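You operate a simulated robot arm through the tools that you are given. There is no shell and no other tool. Be economical: measure what you need, move in short steps, check, and stop when the job is done.

You run a simulated robot arm. Do the job below in one go: nothing can be reset, and whatever is moved stays where it is left.

JOB
Get the fridge ready and start the defrost.
Fine: first shut fridge door two, push the drip tray in, switch off the fast chill and shut the vent; press defrost once.

Only the result counts: the job must be done as asked and must still hold three seconds after the hand-in. Knocking over, shifting, dropping, spilling or breaking anything else fails it.

ROBOT AND FRAMES
A 6-joint arm with a two-finger parallel gripper on a trunk, on a base that drives. Base frame: it is fixed to the floor where the robot stands at the start and does not move with it; the origin is under the middle of the robot, x ahead of it, y to its left, z up. Lengths are in mm, angles in rad, forces in N, time in s.
With the tool pointing down near the work surface it reaches from about 320 to 700 mm from the robot's upright axis, wherever it stands. Its first joint turns from -2.897 to 2.897 rad. Places, roughly: alarm button [800, -1000, 700]; defrost button [800, -1000, 600]; fast chill switch [800, -900, 500]; fridge dial [800, -900, 600]; fridge door two [600, -200, 400]; fridge drip tray [700, -1000, 400]; vent slider [800, -1100, 500]. Payload 4.1 kg.
Tool frame: the origin (TCP) lies between the finger pads and is the grasp point; the fingertips stand 23 mm ahead of it; z points along the fingers, y is the line along which they close. The gripper opens to 94 mm. The fingers are 38 mm wide and 10 mm thick; the gripper's body (54 by 96 mm) begins 39 mm behind the TCP.
Orientation is that of the tool frame in the base frame, as a unit quaternion [x, y, z, w]. With the fingers straight down and closing along the base's y, the tool's x points along the base's -x, its y along +y and its z along -z.

CONTROLS
- The arm moves only by the tool step_arm. Its argument "rows" is a list that holds one entry, the list of rows, each a list of 7 numbers: the shift along the tool's x, y, z in units of 300 mm (1.0 is 300 mm), then the turn, a rotation vector about the tool's x, y, z in units of 90 degrees (1.0 is 90 degrees), then the finger opening in mm, from 0 to 94. In form: [[[x, y, z, wx, wy, wz, jaw], ...]]. A call has 1 to 12 rows; each row is the pose to reach, as a shift and turn from the pose commanded when the call began, along the tool's axes at that moment. A call with a number of a shift or a turn outside -1 to 1 is refused whole. Rows are played at 5 a second. More than 50 mm and 0.15 rad between two rows, or a gripper value outside its range, and nothing of the call is played. A pose out of reach is approached as far as the arm can. The call stops where the force on the tool passes 40 N (or 10 N more than at its start, if that is more) or the arm is blocked; 0.2 s more then pass. Each finger travels about 45 mm/s and halts on what it meets, pressing with about 29 N; the grip force reading is that of the motor and also rises with nothing between the fingers. The clock runs only during rows and for 0.2 s after the last one: add rows that repeat a pose to give the fingers time. The reply holds the time, the measured pose of the TCP, the force on the tool along the base axes, the opening and the grip force, in the units named above and with some noise, with the torque about the TCP (base axes, N m) and any sound that the robot's microphone picked up.
- Cameras (640 x 400 px; columns grow to the right, rows downward): "scene" is now at [6, 128.3, 1377]; the picture's right is [-0.50, -0.86, 0.00], its down [-0.67, 0.39, -0.62] and it looks along [0.54, -0.31, -0.78] (base axes); focal length 268 px, centre (320, 200). "wrist" rides on the gripper at [86, 16, -75] in the tool frame; the picture's right is [-0.18, 0.98, 0.00], its down [-0.58, -0.11, -0.81] and it looks along [-0.79, -0.15, 0.59] (tool axes); focal length 243 px, centre (320, 200).
- capture(camera): a new picture of that camera. The clock stands still meanwhile.
- slide_trunk(by): slides the trunk up (or, below 0, down) by that many mm; the arm and the scene camera ride with it, the base frame stays. It gives what a move gives, with no picture.
- base_move(legs): drives the robot by 1 to 6 legs, each [ahead, turn to the left] in mm and rad, along the robot's own axes; the way and the turn of a leg run together, so that a leg with both is an arc; at most 1500 mm and 3.142 rad a leg. The arm and the cameras ride along, it lands a little off, and it stops where it bumps. It gives what a move gives.
- head_to(pan, tilt): turns the head with the scene camera to pan (to the left, within 2.705 rad either way) and tilt (down, from -0.506 to 1.204), counted from straight ahead of the robot. It gives what a move gives.
- locate(camera, pixels): for up to 12 pixels [column, row] of the newest picture of that camera ("zoom" is the newest enlarged one), the place [x, y, z] in the base frame of the surface seen there, good to about 2 mm. The clock stands still meanwhile.
- enlarge(camera, box): a new picture of the part [left, top, right, bottom] of that camera's present view, enlarged. The clock stands still meanwhile.
- finish_job(): hands the job in; it is judged then, once.

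Go step by step. Measure first, check grasps and placings, and put right what went wrong. The budget is 80 turns and 68 pictures, counting those below and the enlarged ones. Unless the task says otherwise, let go and move clear before handing in, and close with one line.

The tools are called as name(argument=value, ...) on one line, values as JSON. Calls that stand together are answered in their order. step_arm: Moves the arm, as the interface text tells. Its arguments: {"type":"object","properties":{"rows":{"type":"array","items":{"type":"array","items":{"type":"array","items":{"type":"number"}}}}},"required":["rows"]} The other tools are called the same way: slide_trunk (by) slides the trunk up or down; base_move (legs) drives the base; head_to (pan, tilt) turns the head that bears the scene camera; capture (camera) takes a picture; locate (camera, pixels) gives the place of the surface under pixels of a picture; enlarge (camera, box) takes an enlarged picture of a part of a camera's view; finish_job () hands the job in.

At the start:

```text
t: 0.0
tcp_pos: [428.3, 13.8, 915.8]
tcp_rot: [0.0, 1.0, 0.0, -0.001]
contact_force: [0.0, -1.1, -0.1]
moment: [-0.01, 0.03, 0.03]
width: 93.9
grip_force: 0.0
trunk travel left (down, up): [-350.0, 240.0]
robot x, y, heading: [1.4, -0.1, -0.0]
head pan, tilt: [-0.527, 0.895]
```

scene: 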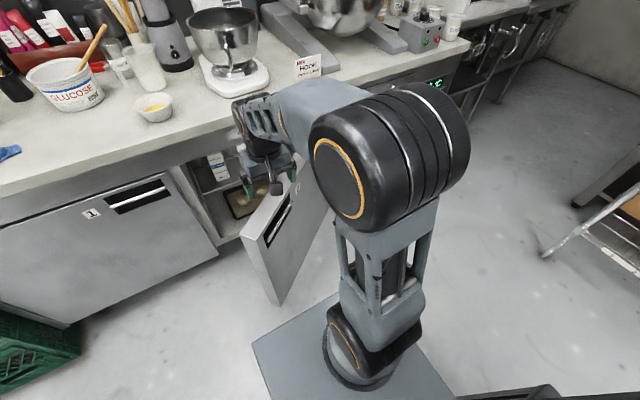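
wrist: 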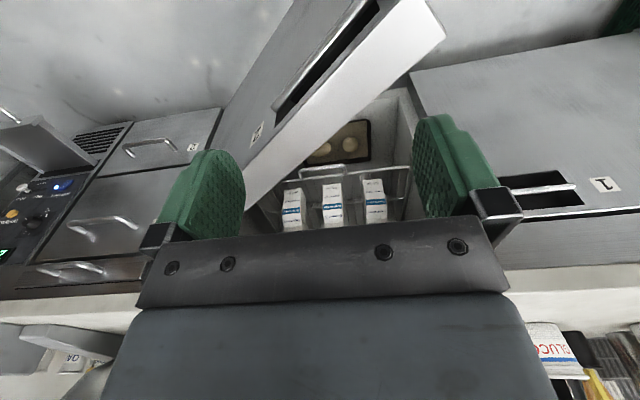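

The door two stands open in front of the arm (scene px ~290,240), and the panel lies farther right. I'll turn the head to see the door and the panel.

locate(camera="scene", pixels=[[248, 240], [280, 300], [330, 210], [215, 240], [190, 185], [275, 230], [290, 203], [435, 85], [160, 200]])

head_to(pan=-0.9, tilt=0.6)

capture(camera="scene")

locate(camera="wrist", pixels=[[440, 35], [425, 5], [250, 205], [230, 110], [385, 5], [275, 110], [400, 100], [57, 187], [10, 215], [70, 228], [150, 148], [95, 140]])

```text
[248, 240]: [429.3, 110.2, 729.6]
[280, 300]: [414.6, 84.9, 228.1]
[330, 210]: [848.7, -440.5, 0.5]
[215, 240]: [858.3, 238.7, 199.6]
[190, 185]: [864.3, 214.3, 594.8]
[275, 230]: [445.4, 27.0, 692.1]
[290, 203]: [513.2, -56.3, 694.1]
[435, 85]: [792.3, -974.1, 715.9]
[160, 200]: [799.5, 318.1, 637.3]
```

```text
t: 0.8
tcp_pos: [429.5, 14.6, 915.4]
tcp_rot: [0.0, 1.0, 0.0, 0.001]
contact_force: [0.3, 0.6, 0.6]
moment: [0.0, -0.03, -0.02]
width: 94.0
grip_force: 0.1
trunk travel left (down, up): [-350.0, 240.0]
robot x, y, heading: [1.5, -1.5, 0.0]
head pan, tilt: [-0.901, 0.6]
```

```text
65 pictures are left
```

scene: 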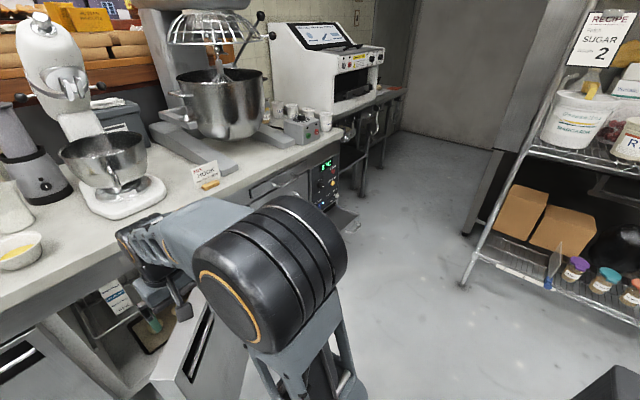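

```text
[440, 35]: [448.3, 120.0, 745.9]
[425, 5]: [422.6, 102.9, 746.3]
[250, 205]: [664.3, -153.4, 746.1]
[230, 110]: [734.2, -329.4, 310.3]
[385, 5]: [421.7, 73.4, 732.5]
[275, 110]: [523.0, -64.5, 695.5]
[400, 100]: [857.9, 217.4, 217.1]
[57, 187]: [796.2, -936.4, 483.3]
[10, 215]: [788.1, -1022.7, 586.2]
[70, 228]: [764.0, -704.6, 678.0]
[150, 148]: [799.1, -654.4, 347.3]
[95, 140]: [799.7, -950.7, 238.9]
```

The door's outer face runs from about (422,103) to the hinge near (800,-330), top at z≈746. I'll look around for free floor before backing off.

head_to(pan=-2.5, tilt=0.7)

capture(camera="scene")

head_to(pan=2.5, tilt=0.7)

capture(camera="scene")

head_to(pan=-1.5, tilt=0.8)

capture(camera="scene")

```text
t: 2.5
tcp_pos: [430.2, 15.0, 915.0]
tcp_rot: [0.0, 1.0, -0.001, 0.0]
contact_force: [0.3, -0.2, -0.7]
moment: [-0.03, 0.03, 0.0]
width: 93.7
grip_force: 0.0
trunk travel left (down, up): [-350.0, 240.0]
robot x, y, heading: [0.4, -1.3, 0.0]
head pan, tilt: [-2.499, 0.7]
```

```text
64 pictures are left
```

scene: 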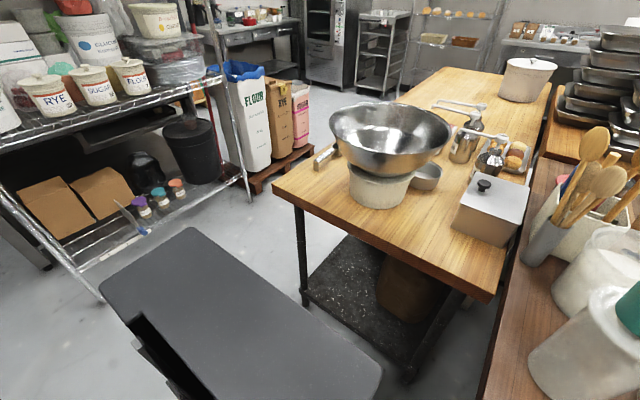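

```text
t: 6.5
tcp_pos: [430.0, 14.8, 915.4]
tcp_rot: [0.0, 1.0, 0.0, 0.0]
contact_force: [0.4, 0.7, -0.2]
moment: [0.0, 0.02, -0.01]
width: 94.0
grip_force: 0.2
trunk travel left (down, up): [-350.0, 240.0]
robot x, y, heading: [5.2, -2.4, 0.001]
head pan, tilt: [2.499, 0.7]
```

```text
63 pictures are left
```

scene: 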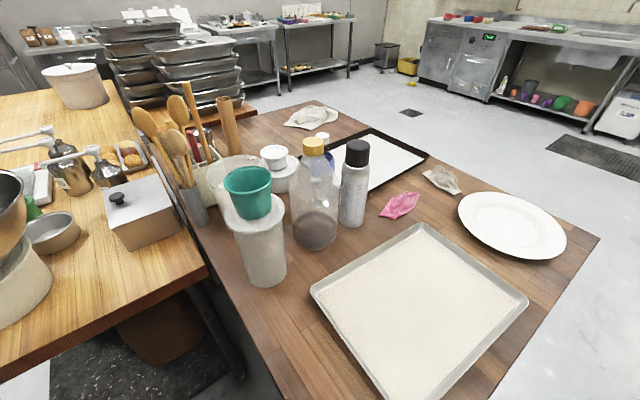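

```text
t: 9.7
tcp_pos: [429.3, 14.8, 915.1]
tcp_rot: [0.0, 1.0, 0.0, -0.001]
contact_force: [0.0, -0.3, 0.0]
moment: [0.0, 0.0, -0.05]
width: 94.1
grip_force: 0.0
trunk travel left (down, up): [-350.0, 240.0]
robot x, y, heading: [0.7, 0.5, -0.0]
head pan, tilt: [-1.499, 0.799]
```

```text
62 pictures are left
```

scene: 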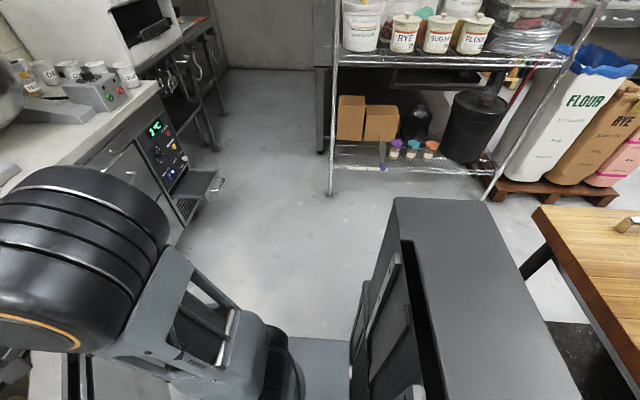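

Tables stand behind and a shelf to the right; the drip tray sticks out (px 200,195). I'll measure the clearances and the panel.

locate(camera="scene", pixels=[[205, 205], [215, 187], [170, 200], [330, 195], [485, 200], [535, 215], [580, 300], [440, 300], [400, 200], [155, 128], [180, 160], [160, 85]])

enlarge(camera="scene", box=[100, 80, 260, 230])

```text
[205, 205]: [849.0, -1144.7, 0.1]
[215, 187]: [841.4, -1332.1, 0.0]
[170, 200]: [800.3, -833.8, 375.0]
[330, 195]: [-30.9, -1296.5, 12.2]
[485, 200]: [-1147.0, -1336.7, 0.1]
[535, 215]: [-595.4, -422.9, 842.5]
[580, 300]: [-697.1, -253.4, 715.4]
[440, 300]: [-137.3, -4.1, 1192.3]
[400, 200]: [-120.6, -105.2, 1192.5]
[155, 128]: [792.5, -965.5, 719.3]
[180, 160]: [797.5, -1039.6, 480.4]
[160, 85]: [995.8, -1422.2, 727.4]
```

```text
2.67 times, centred on (180, 155) of scene
```

zoom: 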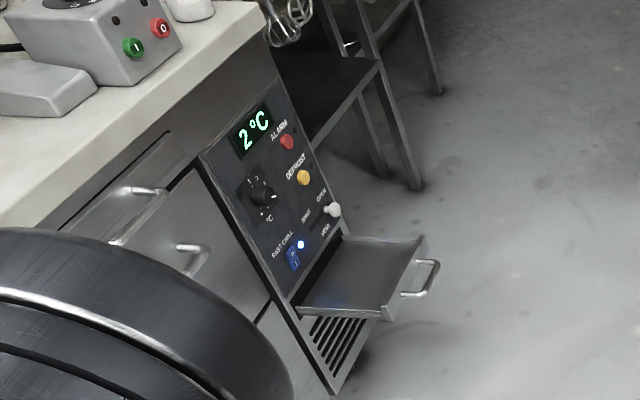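

The table behind begins at x≈-595 and floor is free, so I'll back off a little and turn the tool forward, fingers closed, for pushing the door.

base_move(legs=[[-170, 0]])

step_arm(rows=[[[-0.03, 0, -0.01, 0, -0.09, 0, 60], [-0.06, 0, -0.02, 0, -0.18, 0, 30], [-0.09, 0, -0.03, 0, -0.27, 0, 10], [-0.12, 0, -0.04, 0, -0.36, 0, 0], [-0.15, 0, -0.05, 0, -0.45, 0, 0], [-0.18, 0, -0.06, 0, -0.54, 0, 0], [-0.21, 0, -0.06, 0, -0.63, 0, 0], [-0.24, 0, -0.06, 0, -0.72, 0, 0], [-0.27, 0, -0.06, 0, -0.81, 0, 0], [-0.3, 0, -0.06, 0, -0.9, 0, 0], [-0.3, 0, -0.06, 0, -0.99, 0, 0], [-0.3, 0, -0.06, 0, -1.0, 0, 0]]])

head_to(pan=0.0, tilt=0.7)

capture(camera="scene")

```text
t: 11.2
tcp_pos: [321.3, -2.5, 915.2]
tcp_rot: [0.018, 1.0, 0.0, 0.0]
contact_force: [-0.3, 0.0, 0.2]
moment: [0.02, -0.02, 0.02]
width: 94.0
grip_force: 0.0
trunk travel left (down, up): [-350.0, 240.0]
robot x, y, heading: [-108.5, -8.6, -0.185]
head pan, tilt: [-1.499, 0.799]
stopped in leg 1: the robot was blocked; the commanded pose is now the measured one
```

```text
t: 13.8
tcp_pos: [408.2, 29.8, 937.8]
tcp_rot: [0.018, 0.707, -0.019, 0.707]
contact_force: [-0.4, -0.2, 0.2]
moment: [0.0, -0.01, -0.02]
width: 0.2
grip_force: 29.0
out of reach, approached as far as the arm can: row 7, 8, 9, 10, 11, 12
trunk travel left (down, up): [-350.0, 240.0]
robot x, y, heading: [-107.7, -6.3, -0.183]
head pan, tilt: [-1.499, 0.799]
```

```text
t: 15.4
tcp_pos: [408.6, 29.3, 936.9]
tcp_rot: [0.017, 0.708, -0.019, 0.706]
contact_force: [-0.4, 0.2, -0.2]
moment: [0.0, 0.02, 0.0]
width: 0.0
grip_force: 29.1
trunk travel left (down, up): [-350.0, 240.0]
robot x, y, heading: [-107.5, -4.4, -0.185]
head pan, tilt: [0.0, 0.7]
```

```text
60 pictures are left
```

scene: 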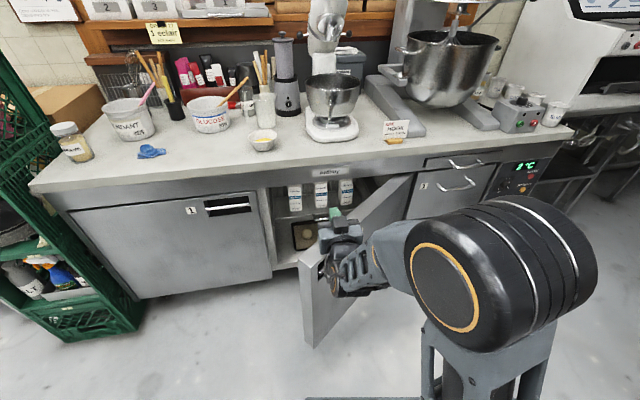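

The base bumped behind and turned slightly; the tool now points forward over the door's free edge (px 335,225). I'll move to the door's outer side, ease the base off whatever it touched, and lower the trunk.

head_to(pan=2.6, tilt=0.8)

capture(camera="scene")

step_arm(rows=[[[0, -0.12, 0, 0, 0, 0, 0], [0, -0.24, 0, 0, 0, 0, 0], [0, -0.3, 0, 0, 0, 0, 0]]])

head_to(pan=0.1, tilt=0.8)

capture(camera="scene")

```text
t: 17.7
tcp_pos: [408.1, 29.3, 937.2]
tcp_rot: [0.018, 0.708, -0.02, 0.705]
contact_force: [-0.5, -0.9, -0.2]
moment: [-0.02, 0.02, 0.04]
width: 0.2
grip_force: 29.2
trunk travel left (down, up): [-350.0, 240.0]
robot x, y, heading: [-107.3, -8.6, -0.181]
head pan, tilt: [2.601, 0.799]
```

```text
59 pictures are left
```

scene: 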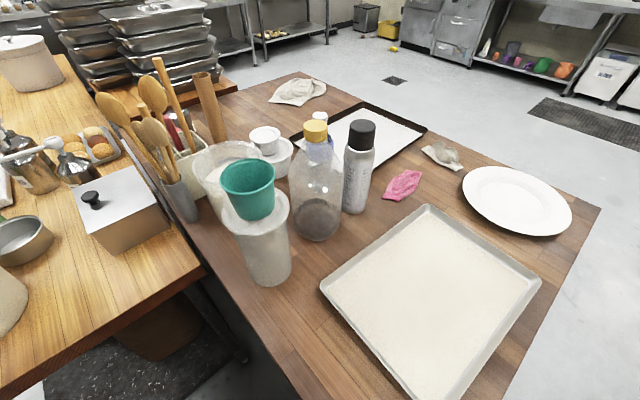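

```text
t: 18.5
tcp_pos: [404.6, 33.2, 940.9]
tcp_rot: [0.014, 0.707, -0.014, 0.707]
contact_force: [-0.7, -0.3, 0.3]
moment: [0.02, -0.03, -0.02]
width: 0.0
grip_force: 29.0
out of reach, approached as far as the arm can: row 1, 2, 3
trunk travel left (down, up): [-350.0, 240.0]
robot x, y, heading: [-111.5, -6.8, -0.178]
head pan, tilt: [2.601, 0.799]
```

```text
t: 20.8
tcp_pos: [403.5, 33.2, 940.8]
tcp_rot: [0.015, 0.708, -0.015, 0.706]
contact_force: [0.0, -0.4, -0.3]
moment: [0.03, -0.01, 0.02]
width: 0.3
grip_force: 28.7
trunk travel left (down, up): [-350.0, 240.0]
robot x, y, heading: [-104.0, -5.5, -0.18]
head pan, tilt: [0.099, 0.799]
```

```text
58 pictures are left
```

scene: 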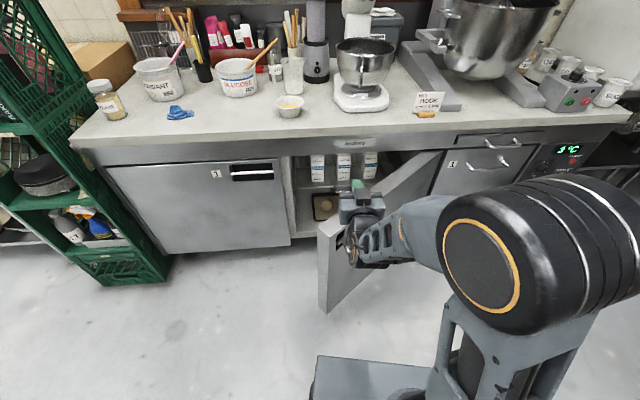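

Nothing on the tables has moved. The arm is at its near limit, so I'll turn the base a little right to bring the tool to the outer side of the door, then lower the trunk.

base_move(legs=[[25, -0.2]])

capture(camera="wrist")

capture(camera="scene")

```text
t: 22.1
tcp_pos: [424.7, -75.0, 939.8]
tcp_rot: [0.084, 0.703, -0.085, 0.701]
contact_force: [0.3, 0.4, -0.4]
moment: [0.01, 0.01, -0.03]
width: 0.0
grip_force: 29.2
trunk travel left (down, up): [-350.0, 240.0]
robot x, y, heading: [-83.0, -15.6, -0.383]
head pan, tilt: [0.099, 0.799]
stopped in leg 1: the robot was blocked; the commanded pose is now the measured one
```

```text
57 pictures are left
```

wrist: 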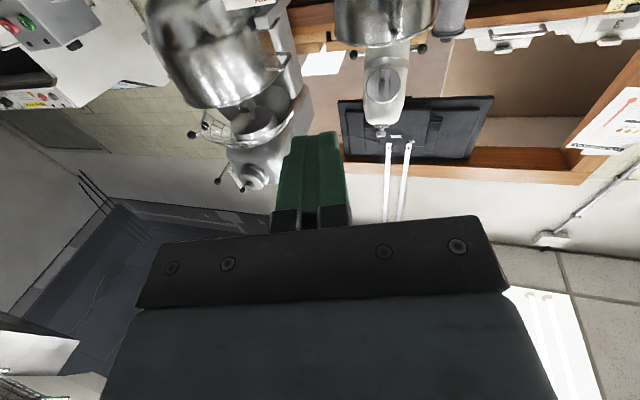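

```text
56 pictures are left
```

scene: 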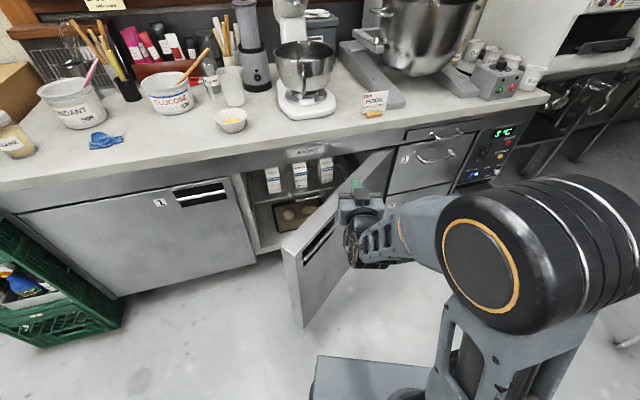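

The gripper is outside the door now, but the rear touches again. I'll ease forward 50 mm and lower the trunk.

base_move(legs=[[50, 0]])

slide_trunk(by=-270)

capture(camera="scene")

```text
t: 23.0
tcp_pos: [471.4, -94.6, 941.2]
tcp_rot: [0.085, 0.703, -0.085, 0.701]
contact_force: [-0.8, 0.2, 0.7]
moment: [0.04, 0.02, 0.01]
width: 0.0
grip_force: 29.3
trunk travel left (down, up): [-350.0, 240.0]
robot x, y, heading: [-34.6, -29.6, -0.382]
head pan, tilt: [0.099, 0.799]
```

```text
t: 25.7
tcp_pos: [472.2, -94.0, 669.4]
tcp_rot: [0.084, 0.703, -0.084, 0.702]
contact_force: [-0.6, 0.0, -0.5]
moment: [0.0, 0.01, 0.01]
width: 0.0
grip_force: 29.1
trunk travel left (down, up): [-80.0, 510.0]
robot x, y, heading: [-41.0, -32.0, -0.379]
head pan, tilt: [0.099, 0.799]
```

```text
55 pictures are left
```

scene: 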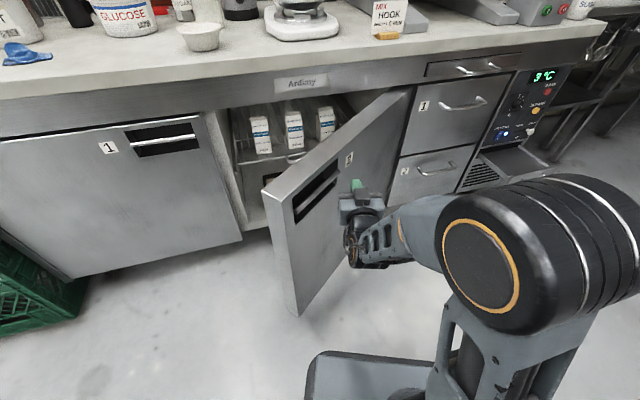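

The tool is beside the door's outer face (px 355,190). I'll push forward-left with the arm.

step_arm(rows=[[[0, 0.07, 0.085, -0.05, 0, 0, 0], [0, 0.14, 0.17, -0.1, 0, 0, 0], [0, 0.21, 0.255, -0.15, 0, 0, 0], [0, 0.28, 0.34, -0.2, 0, 0, 0], [0, 0.35, 0.425, -0.25, 0, 0, 0], [0, 0.42, 0.5, -0.3, 0, 0, 0]]])

capture(camera="scene")

```text
t: 27.1
tcp_pos: [594.7, 70.9, 674.5]
tcp_rot: [-0.005, 0.71, 0.037, 0.703]
contact_force: [0.3, 0.4, -0.2]
moment: [0.03, 0.01, -0.01]
width: 0.0
grip_force: 29.5
out of reach, approached as far as the arm can: row 1, 2, 3, 4, 5, 6
trunk travel left (down, up): [-80.0, 510.0]
robot x, y, heading: [-40.0, -31.2, -0.381]
head pan, tilt: [0.099, 0.799]
```

```text
54 pictures are left
```

scene: 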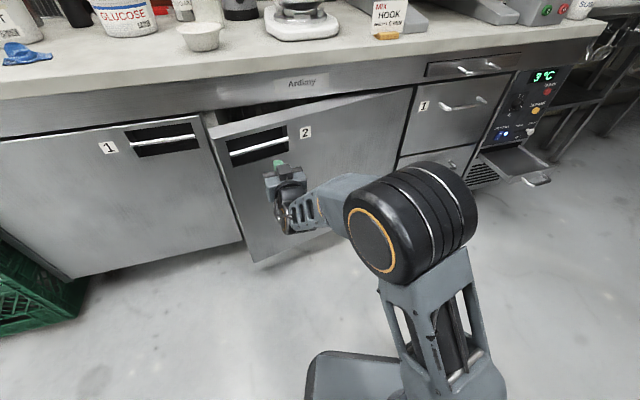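

The door is almost shut (px 215,135 still ajar). I'll keep pushing forward until it meets the frame.

step_arm(rows=[[[0, 0, 0.1, 0, 0, 0, 0], [0, 0, 0.2, 0, 0, 0, 0], [0, 0, 0.3, 0, 0, 0, 0], [0, 0, 0.4, 0, 0, 0, 0], [0, 0, 0.5, 0, 0, 0, 0], [0, 0, 0.6, 0, 0, 0, 0], [0, 0, 0.7, 0, 0, 0, 0]]])

capture(camera="scene")

```text
t: 28.6
tcp_pos: [763.2, 82.1, 673.4]
tcp_rot: [-0.003, 0.71, 0.038, 0.703]
contact_force: [-47.1, -7.3, 5.6]
moment: [0.14, -0.86, -0.51]
width: 0.0
grip_force: 28.8
trunk travel left (down, up): [-80.0, 510.0]
robot x, y, heading: [-41.1, -30.7, -0.39]
head pan, tilt: [0.099, 0.799]
stopped in row 7: the force on the tool passed its limit at 324 N (the readings are from after the stop); the commanded pose is now the measured one
```

```text
53 pictures are left
```

scene: 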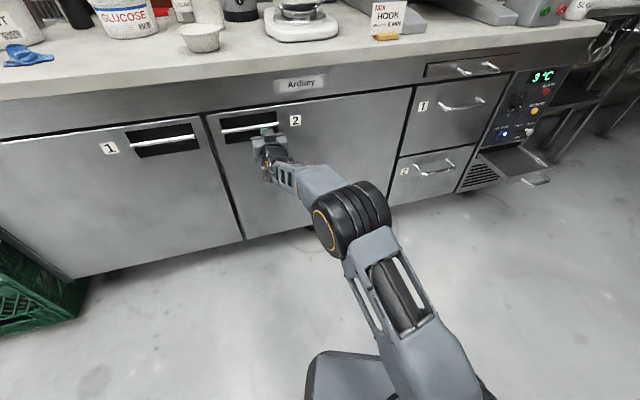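

Door two is flush shut (px 210,120–245,235). I'll draw the arm back.

step_arm(rows=[[[0, 0, -0.1, 0, 0, 0, 0], [0, 0, -0.2, 0, 0, 0, 0], [0, 0, -0.3, 0, 0, 0, 0], [0, 0, -0.4, 0, 0, 0, 0], [0, 0, -0.5, 0, 0, 0, 0], [0, 0, -0.6, 0, 0, 0, 0], [0, 0, -0.7, 0, 0, 0, 0]]])

base_move(legs=[[90, 0], [0, -0.6], [0, -0.5]])

head_to(pan=0.0, tilt=0.8)

capture(camera="scene")

```text
t: 30.2
tcp_pos: [556.5, 69.9, 672.3]
tcp_rot: [-0.003, 0.712, 0.037, 0.701]
contact_force: [-0.8, 0.0, -1.2]
moment: [-0.01, -0.01, -0.05]
width: 0.0
grip_force: 29.1
trunk travel left (down, up): [-80.0, 510.0]
robot x, y, heading: [-37.9, -31.0, -0.384]
head pan, tilt: [0.099, 0.799]
```

```text
t: 34.3
tcp_pos: [411.2, -547.5, 671.4]
tcp_rot: [0.366, 0.612, -0.33, 0.619]
contact_force: [-0.5, 0.0, 0.4]
moment: [0.01, 0.0, 0.0]
width: 0.0
grip_force: 28.7
trunk travel left (down, up): [-80.0, 510.0]
robot x, y, heading: [43.8, -70.1, -1.473]
head pan, tilt: [0.099, 0.799]
```

```text
t: 35.0
tcp_pos: [411.1, -546.9, 672.7]
tcp_rot: [0.366, 0.611, -0.331, 0.619]
contact_force: [0.2, -0.1, -0.4]
moment: [0.05, -0.01, -0.01]
width: 0.0
grip_force: 29.0
trunk travel left (down, up): [-80.0, 510.0]
robot x, y, heading: [48.2, -66.0, -1.469]
head pan, tilt: [0.0, 0.799]
```

```text
52 pictures are left
```

scene: 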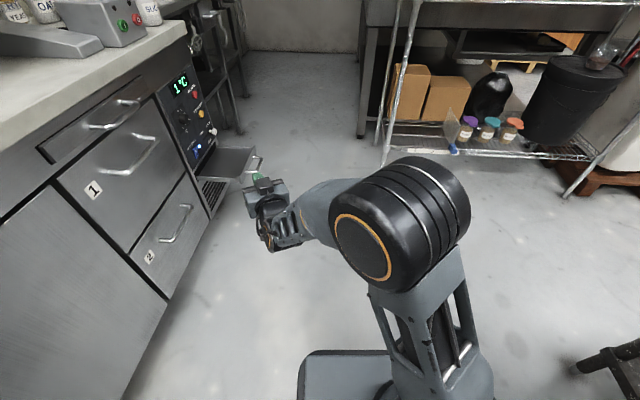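

Way ahead is clear between the tray (px 235,160) and the shelf leg (px 385,160). I'll drive along the fridge and turn part-way toward the panel.

base_move(legs=[[600, 0], [0, 0.4]])

head_to(pan=0.5, tilt=0.7)

capture(camera="scene")

```text
t: 39.5
tcp_pos: [624.5, -956.2, 672.5]
tcp_rot: [0.237, 0.672, -0.203, 0.672]
contact_force: [-0.3, 1.2, 0.8]
moment: [0.03, 0.03, -0.02]
width: 0.0
grip_force: 28.6
trunk travel left (down, up): [-80.0, 510.0]
robot x, y, heading: [96.6, -654.8, -1.076]
head pan, tilt: [0.0, 0.799]
```

```text
t: 40.5
tcp_pos: [623.8, -955.7, 671.9]
tcp_rot: [0.238, 0.671, -0.203, 0.672]
contact_force: [0.0, -0.3, 0.7]
moment: [-0.03, -0.04, 0.01]
width: 0.3
grip_force: 28.5
trunk travel left (down, up): [-80.0, 510.0]
robot x, y, heading: [101.5, -652.6, -1.077]
head pan, tilt: [0.499, 0.7]
```

```text
51 pictures are left
```

scene: 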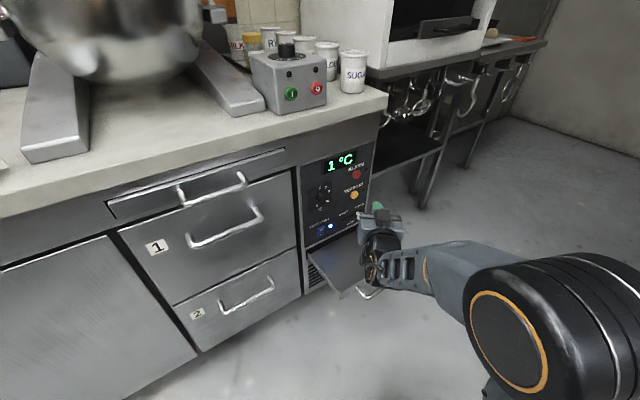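

Good spot; the whole panel is in view (px 300–370,150–270). I'll enlarge it.

enlarge(camera="scene", box=[290, 140, 400, 300])

```text
2.50 times, centred on (345, 220) of scene
```

zoom: 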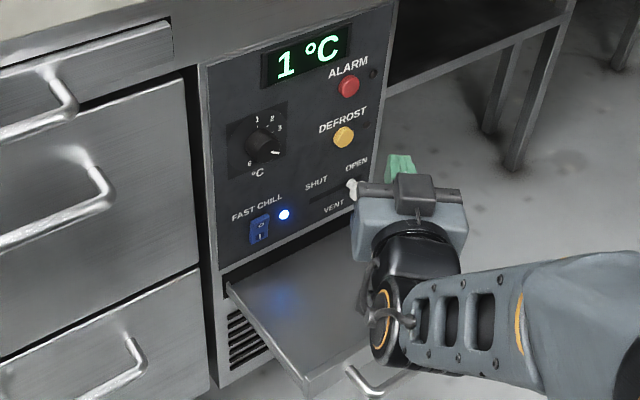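

The layout is clear: rocker at zoom (259,230) with lamp lit, vent knob at OPEN (355,188), SHUT to its left. I'll measure them.

locate(camera="zoom", pixels=[[348, 86], [343, 137], [353, 188], [325, 200], [261, 225], [257, 237], [265, 145], [284, 214], [240, 290], [305, 378], [368, 385], [352, 180]])

enlarge(camera="scene", box=[295, 200, 355, 245])

```text
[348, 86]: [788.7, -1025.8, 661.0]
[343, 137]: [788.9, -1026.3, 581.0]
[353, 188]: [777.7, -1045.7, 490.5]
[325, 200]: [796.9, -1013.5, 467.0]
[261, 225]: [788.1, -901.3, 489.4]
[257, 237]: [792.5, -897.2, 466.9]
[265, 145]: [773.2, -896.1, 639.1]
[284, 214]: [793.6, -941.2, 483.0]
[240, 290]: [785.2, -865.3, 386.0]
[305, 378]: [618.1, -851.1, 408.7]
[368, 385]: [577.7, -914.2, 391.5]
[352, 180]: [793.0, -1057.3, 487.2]
```

```text
8.89 times, centred on (325, 222) of scene
```

zoom: 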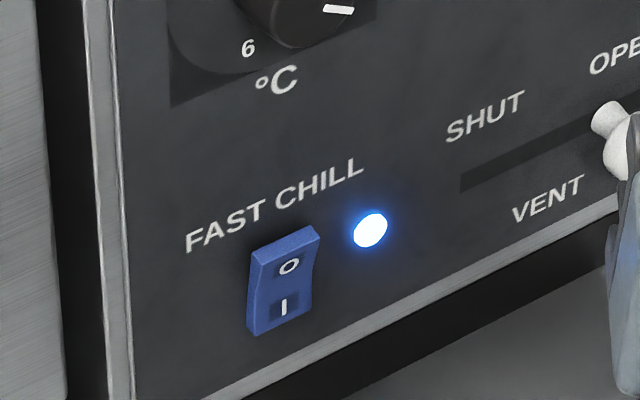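

I'll read finer points of the rocker and knob, then swing the arm right and in, so that the base can go closer and turn safely.

locate(camera="zoom", pixels=[[288, 266], [284, 306], [290, 245], [275, 328], [605, 118], [618, 150], [618, 130], [465, 182], [580, 120], [370, 230]])

step_arm(rows=[[[0, -0.12, -0.04, 0, 0, 0, 0], [0, -0.24, -0.08, 0, 0, 0, 0], [0, -0.36, -0.12, 0, 0, 0, 0], [0, -0.48, -0.15, 0, 0, 0, 0], [0, -0.6, -0.18, 0, 0, 0, 0]]])

capture(camera="scene")

```text
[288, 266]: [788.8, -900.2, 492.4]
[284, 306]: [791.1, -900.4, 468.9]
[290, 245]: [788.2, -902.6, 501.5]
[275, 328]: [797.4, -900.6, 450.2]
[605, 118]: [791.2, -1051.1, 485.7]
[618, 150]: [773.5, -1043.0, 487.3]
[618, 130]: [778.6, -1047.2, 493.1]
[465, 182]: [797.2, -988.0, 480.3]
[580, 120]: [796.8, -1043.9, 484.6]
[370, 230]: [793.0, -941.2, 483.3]
```

```text
t: 41.7
tcp_pos: [552.1, -968.2, 693.0]
tcp_rot: [0.255, 0.67, -0.227, 0.659]
contact_force: [0.7, -0.3, 0.4]
moment: [0.01, 0.02, 0.0]
width: 0.0
grip_force: 29.2
out of reach, approached as far as the arm can: row 1, 2, 3, 4, 5
trunk travel left (down, up): [-80.0, 510.0]
robot x, y, heading: [96.6, -656.2, -1.074]
head pan, tilt: [0.499, 0.7]
```

```text
48 pictures are left
```

scene: 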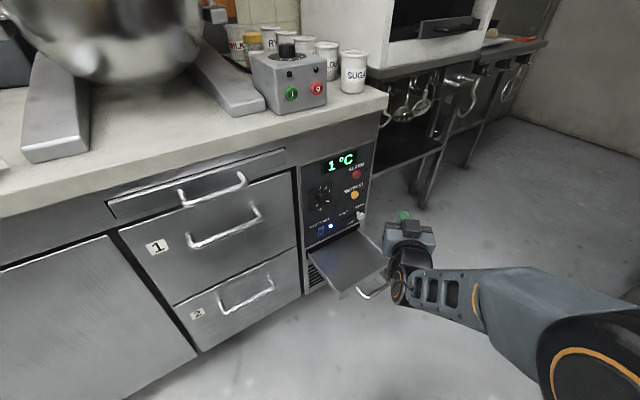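

The arm can't fold closer, so I'll shift the base sideways instead: turn right, go on 230 mm, turn back left.

base_move(legs=[[0, -0.42], [230, 0], [0, 1.1]])

head_to(pan=0.2, tilt=0.75)

capture(camera="scene")

```text
t: 47.4
tcp_pos: [666.6, -819.3, 692.6]
tcp_rot: [0.004, 0.717, 0.018, 0.697]
contact_force: [-0.8, -0.2, 0.0]
moment: [0.0, 0.01, -0.05]
width: 0.0
grip_force: 29.4
trunk travel left (down, up): [-80.0, 510.0]
robot x, y, heading: [120.0, -881.7, -0.36]
head pan, tilt: [0.499, 0.7]
```

```text
t: 48.2
tcp_pos: [666.3, -819.2, 691.9]
tcp_rot: [0.005, 0.717, 0.018, 0.697]
contact_force: [0.0, 0.2, -0.2]
moment: [-0.02, 0.0, 0.0]
width: 0.0
grip_force: 28.8
trunk travel left (down, up): [-80.0, 510.0]
robot x, y, heading: [119.8, -879.3, -0.359]
head pan, tilt: [0.201, 0.75]
```

```text
47 pictures are left
```

scene: 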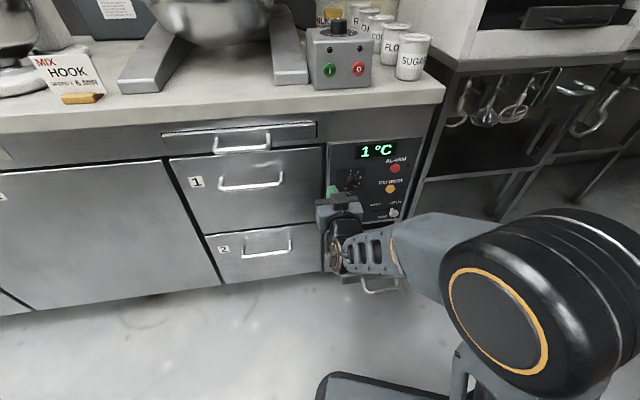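

Robot is now in front of the panel at (120,-880), but the tray's front (x≈578) needs more room, so I'll back off 160 mm and look.

base_move(legs=[[-160, 0]])

capture(camera="scene")

enlarge(camera="scene", box=[300, 150, 460, 250])

```text
t: 49.6
tcp_pos: [519.8, -762.0, 691.1]
tcp_rot: [0.003, 0.717, 0.018, 0.697]
contact_force: [0.1, -0.3, -0.2]
moment: [-0.02, -0.02, 0.0]
width: 0.1
grip_force: 28.9
trunk travel left (down, up): [-80.0, 510.0]
robot x, y, heading: [-26.3, -828.6, -0.36]
head pan, tilt: [0.201, 0.75]
```

```text
46 pictures are left
```

scene: 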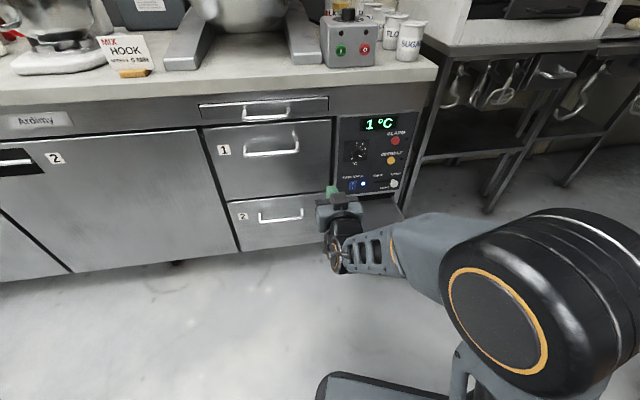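

```text
4.00 times, centred on (380, 200) of scene
```

zoom: 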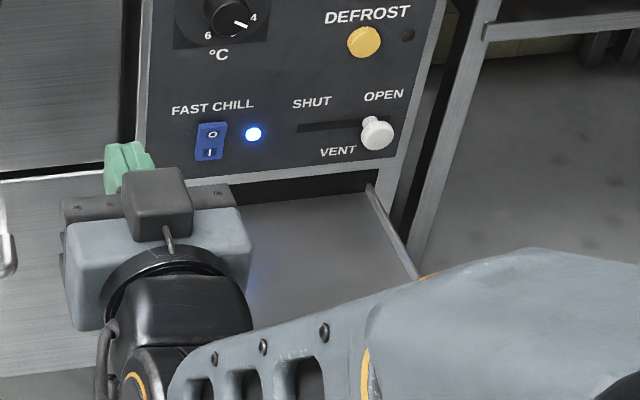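

I'll measure the tray's right edge and floor, and the rest seen here.

locate(camera="zoom", pixels=[[417, 275], [368, 187], [300, 280], [260, 210], [364, 42], [376, 134], [378, 118], [211, 133], [208, 153], [300, 129], [378, 146]])

step_arm(rows=[[[0.15, 0, 0, 0, 0, 0, 0], [0.3, 0, 0, 0, 0, 0, 0], [0.45, 0, -0.03, 0, 0, 0, 0]]])

capture(camera="scene")

```text
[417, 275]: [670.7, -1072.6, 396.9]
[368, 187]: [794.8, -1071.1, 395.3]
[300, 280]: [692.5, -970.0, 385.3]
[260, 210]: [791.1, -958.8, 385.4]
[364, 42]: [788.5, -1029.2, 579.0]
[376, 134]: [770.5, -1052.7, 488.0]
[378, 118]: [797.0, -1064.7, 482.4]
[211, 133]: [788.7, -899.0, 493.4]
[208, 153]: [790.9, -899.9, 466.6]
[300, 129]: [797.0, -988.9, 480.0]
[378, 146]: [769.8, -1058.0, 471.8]
```

```text
t: 50.4
tcp_pos: [528.3, -750.8, 583.4]
tcp_rot: [-0.022, 0.72, -0.009, 0.694]
contact_force: [-0.7, 0.2, 1.0]
moment: [-0.01, 0.03, -0.01]
width: 0.0
grip_force: 29.0
out of reach, approached as far as the arm can: row 1, 2, 3
trunk travel left (down, up): [-80.0, 510.0]
robot x, y, heading: [-32.0, -829.3, -0.357]
head pan, tilt: [0.201, 0.75]
```

```text
44 pictures are left
```

scene: 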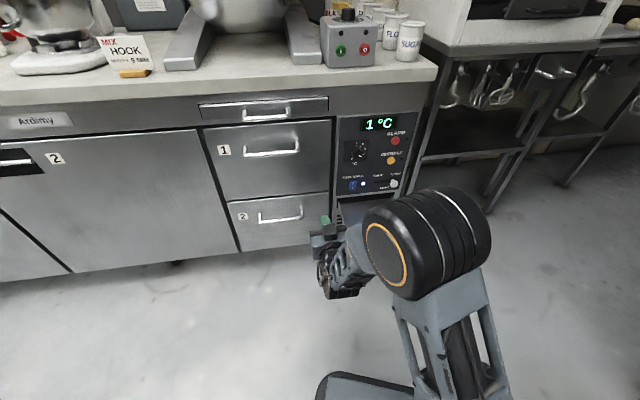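

Tray spans y −865…−1073, so centre −969, front bar about x 578, z 391. I'll move right to its centre line, staying in front of it, then go down.

step_arm(rows=[[[0, -0.12, 0, 0, 0, 0, 0], [0, -0.24, 0, 0, 0, 0, 0], [0, -0.36, 0, 0, 0, 0, 0], [0, -0.48, 0, 0, 0, 0, 0], [0, -0.6, 0, 0, 0, 0, 0], [0, -0.72, 0, 0, 0, 0, 0]]])

capture(camera="scene")

```text
t: 51.8
tcp_pos: [509.9, -761.5, 595.5]
tcp_rot: [-0.016, 0.721, -0.014, 0.693]
contact_force: [-0.7, -0.1, 0.2]
moment: [-0.01, 0.06, 0.0]
width: 0.0
grip_force: 28.7
out of reach, approached as far as the arm can: row 1, 2, 3, 4, 5, 6
trunk travel left (down, up): [-80.0, 510.0]
robot x, y, heading: [-25.5, -827.4, -0.356]
head pan, tilt: [0.201, 0.75]
```

```text
43 pictures are left
```

scene: 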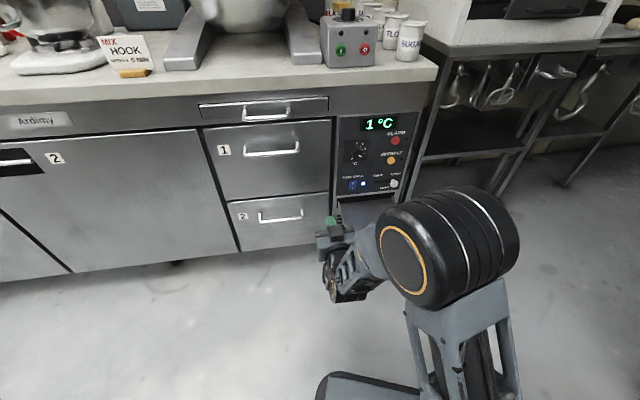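

The arm's near limit seems to be the wrist pitch, so I'll tilt the tool downward about 40° while moving right.

step_arm(rows=[[[0, 0, 0, 0, 0.09, 0, 0], [0, 0, 0, 0, 0.18, 0, 0], [0, -0.08, 0, 0, 0.27, 0, 0], [0, -0.18, 0, 0, 0.36, 0, 0], [0, -0.3, 0, 0, 0.45, 0, 0], [0, -0.42, 0, 0, 0.45, 0, 0], [0, -0.54, 0, 0, 0.45, 0, 0], [0, -0.66, 0, 0, 0.45, 0, 0], [0, -0.7, 0, 0, 0.45, 0, 0]]])

capture(camera="scene")

```text
t: 53.8
tcp_pos: [513.3, -872.5, 597.6]
tcp_rot: [-0.011, 0.925, -0.032, 0.378]
contact_force: [-0.4, 0.1, -0.5]
moment: [-0.02, 0.0, 0.0]
width: 0.0
grip_force: 28.3
out of reach, approached as far as the arm can: row 6, 7, 8, 9
trunk travel left (down, up): [-80.0, 510.0]
robot x, y, heading: [-24.0, -825.5, -0.354]
head pan, tilt: [0.201, 0.75]
```

```text
42 pictures are left
```

scene: 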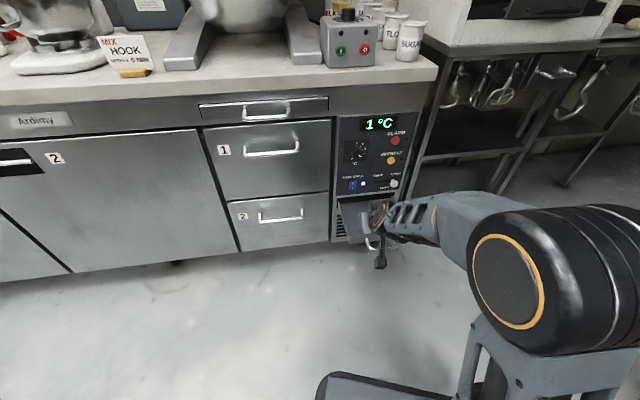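

The near-limit is lateral; turning the base right 0.19 rad will bring the tool in front of the tray's middle while keeping this arm shape. Then I'll lower the trunk fully.

base_move(legs=[[0, -0.19]])

slide_trunk(by=-80)

head_to(pan=0.4, tilt=0.75)

capture(camera="scene")

```text
t: 55.0
tcp_pos: [493.0, -976.2, 598.7]
tcp_rot: [0.079, 0.921, -0.07, 0.374]
contact_force: [-0.8, 0.2, 0.6]
moment: [0.02, -0.04, 0.04]
width: 0.0
grip_force: 29.2
trunk travel left (down, up): [-80.0, 510.0]
robot x, y, heading: [-32.3, -824.1, -0.543]
head pan, tilt: [0.201, 0.75]
```

```text
t: 56.1
tcp_pos: [494.1, -975.2, 516.4]
tcp_rot: [0.079, 0.922, -0.069, 0.373]
contact_force: [0.4, -0.4, -0.7]
moment: [-0.02, 0.01, 0.0]
width: 0.1
grip_force: 28.6
trunk travel left (down, up): [0.0, 590.0]
robot x, y, heading: [-23.5, -826.6, -0.548]
head pan, tilt: [0.201, 0.75]
```

```text
t: 56.9
tcp_pos: [493.7, -975.2, 517.0]
tcp_rot: [0.078, 0.922, -0.069, 0.374]
contact_force: [0.4, -0.2, -0.2]
moment: [0.0, 0.03, 0.0]
width: 0.0
grip_force: 29.1
trunk travel left (down, up): [0.0, 590.0]
robot x, y, heading: [-27.2, -824.2, -0.55]
head pan, tilt: [0.4, 0.75]
```

```text
41 pictures are left
```

scene: 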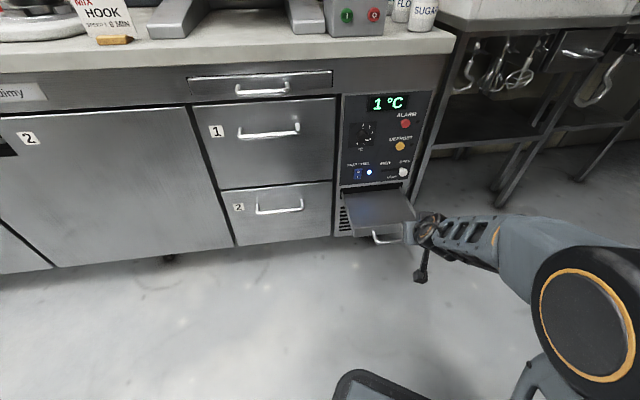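

The tool stands in front of the tray handle (px 385,238). I'll measure handle and lower the arm by ~108 mm.

locate(camera="scene", pixels=[[373, 238], [385, 243], [355, 231], [400, 222], [345, 200], [385, 232]])

step_arm(rows=[[[0.09, 0, 0.09, 0, 0, 0, 0], [0.18, 0, 0.18, 0, 0, 0, 0], [0.25, 0, 0.25, 0, 0, 0, 0]]])

enlarge(camera="scene", box=[320, 150, 480, 300])

```text
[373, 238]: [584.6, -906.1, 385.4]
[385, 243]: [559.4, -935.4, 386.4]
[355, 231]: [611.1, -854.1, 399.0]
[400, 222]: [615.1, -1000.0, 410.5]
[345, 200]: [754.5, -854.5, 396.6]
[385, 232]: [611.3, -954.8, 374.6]
```

```text
t: 57.7
tcp_pos: [501.0, -960.8, 420.2]
tcp_rot: [0.083, 0.922, -0.079, 0.369]
contact_force: [0.0, 0.2, 0.3]
moment: [-0.01, 0.01, 0.02]
width: 0.0
grip_force: 29.1
out of reach, approached as far as the arm can: row 1, 2, 3
trunk travel left (down, up): [0.0, 590.0]
robot x, y, heading: [-27.8, -823.9, -0.548]
head pan, tilt: [0.4, 0.75]
```

```text
2.67 times, centred on (400, 225) of scene
```

zoom: 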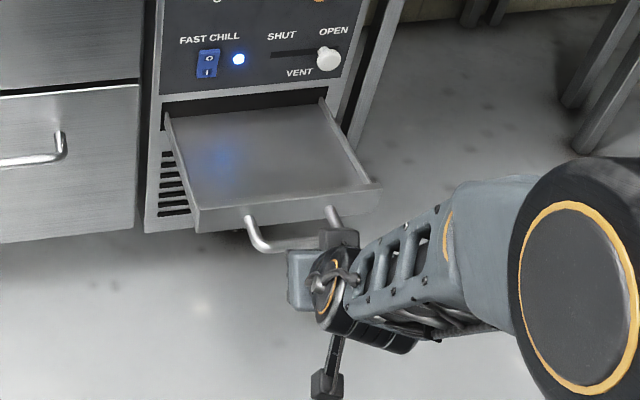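

The tool is right before the bar (x≈565, z≈386). I'll drop 25 mm more and push straight in +x until it stops.

step_arm(rows=[[[0.06, 0, 0.06, 0, 0, 0, 0], [-0.035, 0.028, 0.149, 0, 0, 0, 0], [-0.13, 0.056, 0.238, 0, 0, 0, 0]]])

enlarge(camera="scene", box=[320, 150, 480, 300])

```text
t: 58.5
tcp_pos: [576.5, -961.4, 394.1]
tcp_rot: [0.078, 0.922, -0.068, 0.373]
contact_force: [-2.1, 3.4, 4.8]
moment: [0.03, -0.13, 0.15]
width: 0.0
grip_force: 28.8
out of reach, approached as far as the arm can: row 1, 2
trunk travel left (down, up): [0.0, 590.0]
robot x, y, heading: [-30.8, -825.4, -0.547]
head pan, tilt: [0.4, 0.75]
```

```text
2.67 times, centred on (400, 225) of scene
```

zoom: 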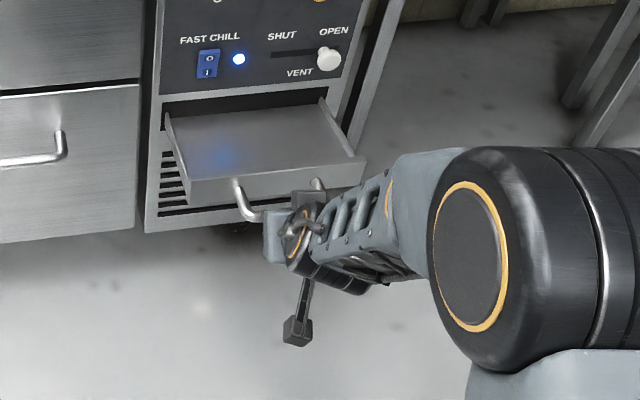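

The tray is moving in smoothly. I'll push on.

step_arm(rows=[[[-0.095, 0.028, 0.089, 0, 0, 0, 0], [-0.19, 0.056, 0.178, 0, 0, 0, 0], [-0.285, 0.084, 0.267, 0, 0, 0, 0], [-0.333, 0.098, 0.311, 0, 0, 0, 0], [-0.38, 0.112, 0.356, 0, 0, 0, 0], [-0.404, 0.119, 0.378, 0, 0, 0, 0], [-0.428, 0.126, 0.4, 0, 0, 0, 0]]])

enlarge(camera="scene", box=[320, 150, 480, 300])

```text
t: 59.5
tcp_pos: [720.7, -964.0, 404.3]
tcp_rot: [0.037, 0.92, -0.101, 0.376]
contact_force: [-30.5, 4.6, 19.9]
moment: [0.13, 0.08, 0.21]
width: 0.2
grip_force: 29.2
trunk travel left (down, up): [0.0, 590.0]
robot x, y, heading: [-27.5, -826.3, -0.547]
head pan, tilt: [0.4, 0.75]
stopped in row 5: the force on the tool passed its limit at 70 N (the readings are from after the stop); the commanded pose is now the measured one
```

```text
2.67 times, centred on (400, 225) of scene
```

zoom: 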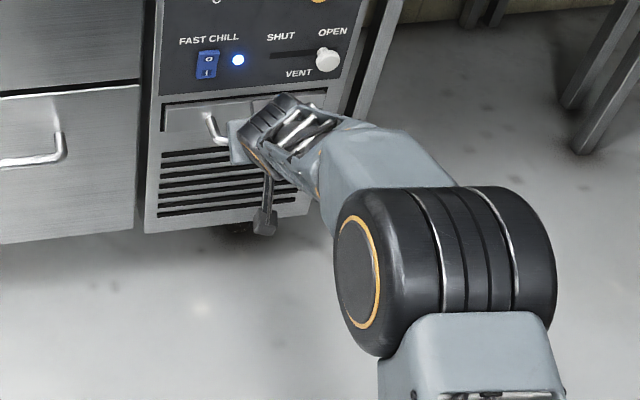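

The tray looks seated with a firm stop at 70 N. I'll measure its face against the panel and draw straight back.

locate(camera="zoom", pixels=[[180, 125], [200, 115], [165, 60], [320, 97], [205, 120]])

step_arm(rows=[[[0.03, -0.01, -0.04, 0, 0, 0, 0], [0.1, -0.03, -0.1, 0, 0, 0, 0], [0.19, -0.05, -0.19, 0, 0, 0, 0], [0.28, -0.07, -0.28, 0, 0, 0, 0]]])

enlarge(camera="scene", box=[320, 80, 480, 240])

```text
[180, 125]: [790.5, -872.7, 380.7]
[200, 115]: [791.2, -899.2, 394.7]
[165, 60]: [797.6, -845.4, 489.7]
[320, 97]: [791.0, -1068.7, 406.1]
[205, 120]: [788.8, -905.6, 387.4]
```

```text
t: 60.5
tcp_pos: [600.4, -967.1, 404.2]
tcp_rot: [0.036, 0.921, -0.099, 0.374]
contact_force: [0.0, 0.2, -0.2]
moment: [0.02, 0.0, 0.01]
width: 0.0
grip_force: 28.9
trunk travel left (down, up): [0.0, 590.0]
robot x, y, heading: [-25.3, -827.0, -0.546]
head pan, tilt: [0.4, 0.75]
```

```text
2.50 times, centred on (400, 160) of scene
```

zoom: 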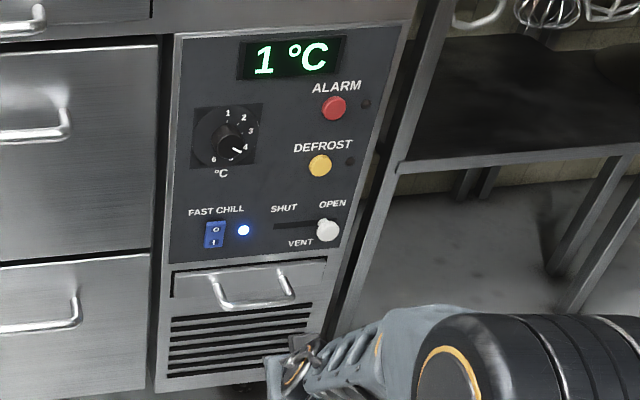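

The tray is fully in (face at x≈790) and the bar is free. Next I raise the trunk 90 mm and move in front of the rocker's O half (788,-900,492).

slide_trunk(by=90)

step_arm(rows=[[[-0.08, 0.07, 0.065, 0, 0, 0, 0], [-0.16, 0.14, 0.13, 0, 0, 0, 0], [-0.24, 0.21, 0.195, 0, 0, 0, 0], [-0.3, 0.28, 0.24, 0, 0, 0, 0]]])

enlarge(camera="scene", box=[320, 80, 480, 240])

capture(camera="wrist")

```text
t: 61.8
tcp_pos: [601.0, -967.4, 494.8]
tcp_rot: [0.036, 0.921, -0.1, 0.375]
contact_force: [-0.3, 0.2, -0.8]
moment: [0.01, 0.0, 0.0]
width: 0.2
grip_force: 29.1
trunk travel left (down, up): [-90.0, 500.0]
robot x, y, heading: [-28.2, -827.6, -0.55]
head pan, tilt: [0.4, 0.75]
```

```text
t: 62.8
tcp_pos: [726.0, -900.0, 494.8]
tcp_rot: [0.035, 0.921, -0.099, 0.374]
contact_force: [-1.2, -0.7, 0.2]
moment: [-0.01, 0.0, 0.01]
width: 0.0
grip_force: 29.5
trunk travel left (down, up): [-90.0, 500.0]
robot x, y, heading: [-28.1, -826.4, -0.55]
head pan, tilt: [0.4, 0.75]
```

```text
2.50 times, centred on (400, 160) of scene
```

zoom: 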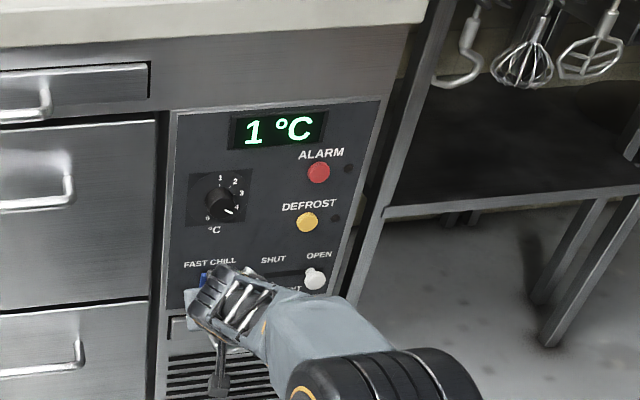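

```text
35 pictures are left
```

wrist: 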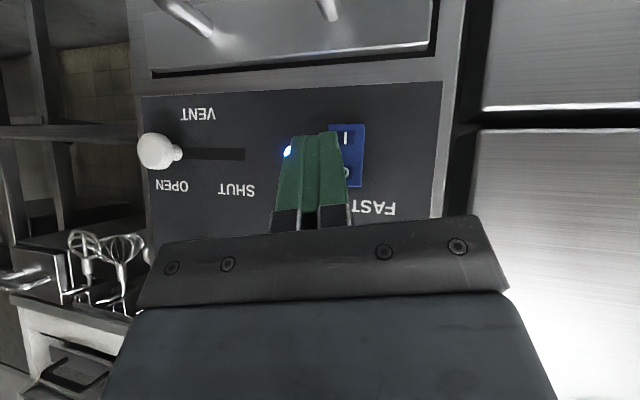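

The tool is 30 mm in front of the rocker. I'll locate the fingertip corners in the wrist view to aim well.

locate(camera="wrist", pixels=[[305, 140], [330, 138], [318, 145], [347, 170], [347, 133], [318, 210], [158, 150]])

```text
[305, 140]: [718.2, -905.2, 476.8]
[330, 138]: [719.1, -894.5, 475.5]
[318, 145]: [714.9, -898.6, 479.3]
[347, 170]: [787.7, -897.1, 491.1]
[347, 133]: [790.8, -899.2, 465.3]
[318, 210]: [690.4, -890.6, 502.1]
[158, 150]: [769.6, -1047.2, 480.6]
```

Aim is right (y −900). I'll advance toward O in small rows, raising 3 mm.

step_arm(rows=[[[-0.043, 0.005, 0.027, 0, 0, 0, 0], [-0.067, 0.01, 0.05, 0, 0, 0, 0], [-0.083, 0.013, 0.066, 0, 0, 0, 0], [-0.093, 0.015, 0.075, 0, 0, 0, 0], [-0.102, 0.017, 0.084, 0, 0, 0, 0]]])

capture(camera="wrist")

```text
t: 63.9
tcp_pos: [760.7, -900.8, 495.6]
tcp_rot: [0.036, 0.923, -0.1, 0.37]
contact_force: [-24.3, 1.3, 11.4]
moment: [0.08, -0.19, 0.16]
width: 0.2
grip_force: 29.2
trunk travel left (down, up): [-90.0, 500.0]
robot x, y, heading: [-29.9, -826.3, -0.55]
head pan, tilt: [0.4, 0.75]
stopped in row 5: the force on the tool passed its limit at 49 N (the readings are from after the stop); the commanded pose is now the measured one
```

```text
34 pictures are left
```

wrist: 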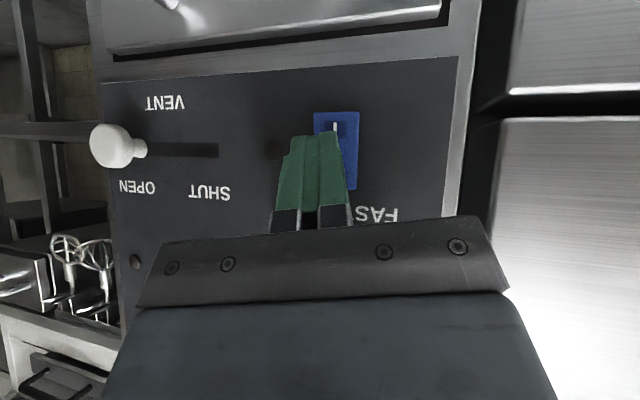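

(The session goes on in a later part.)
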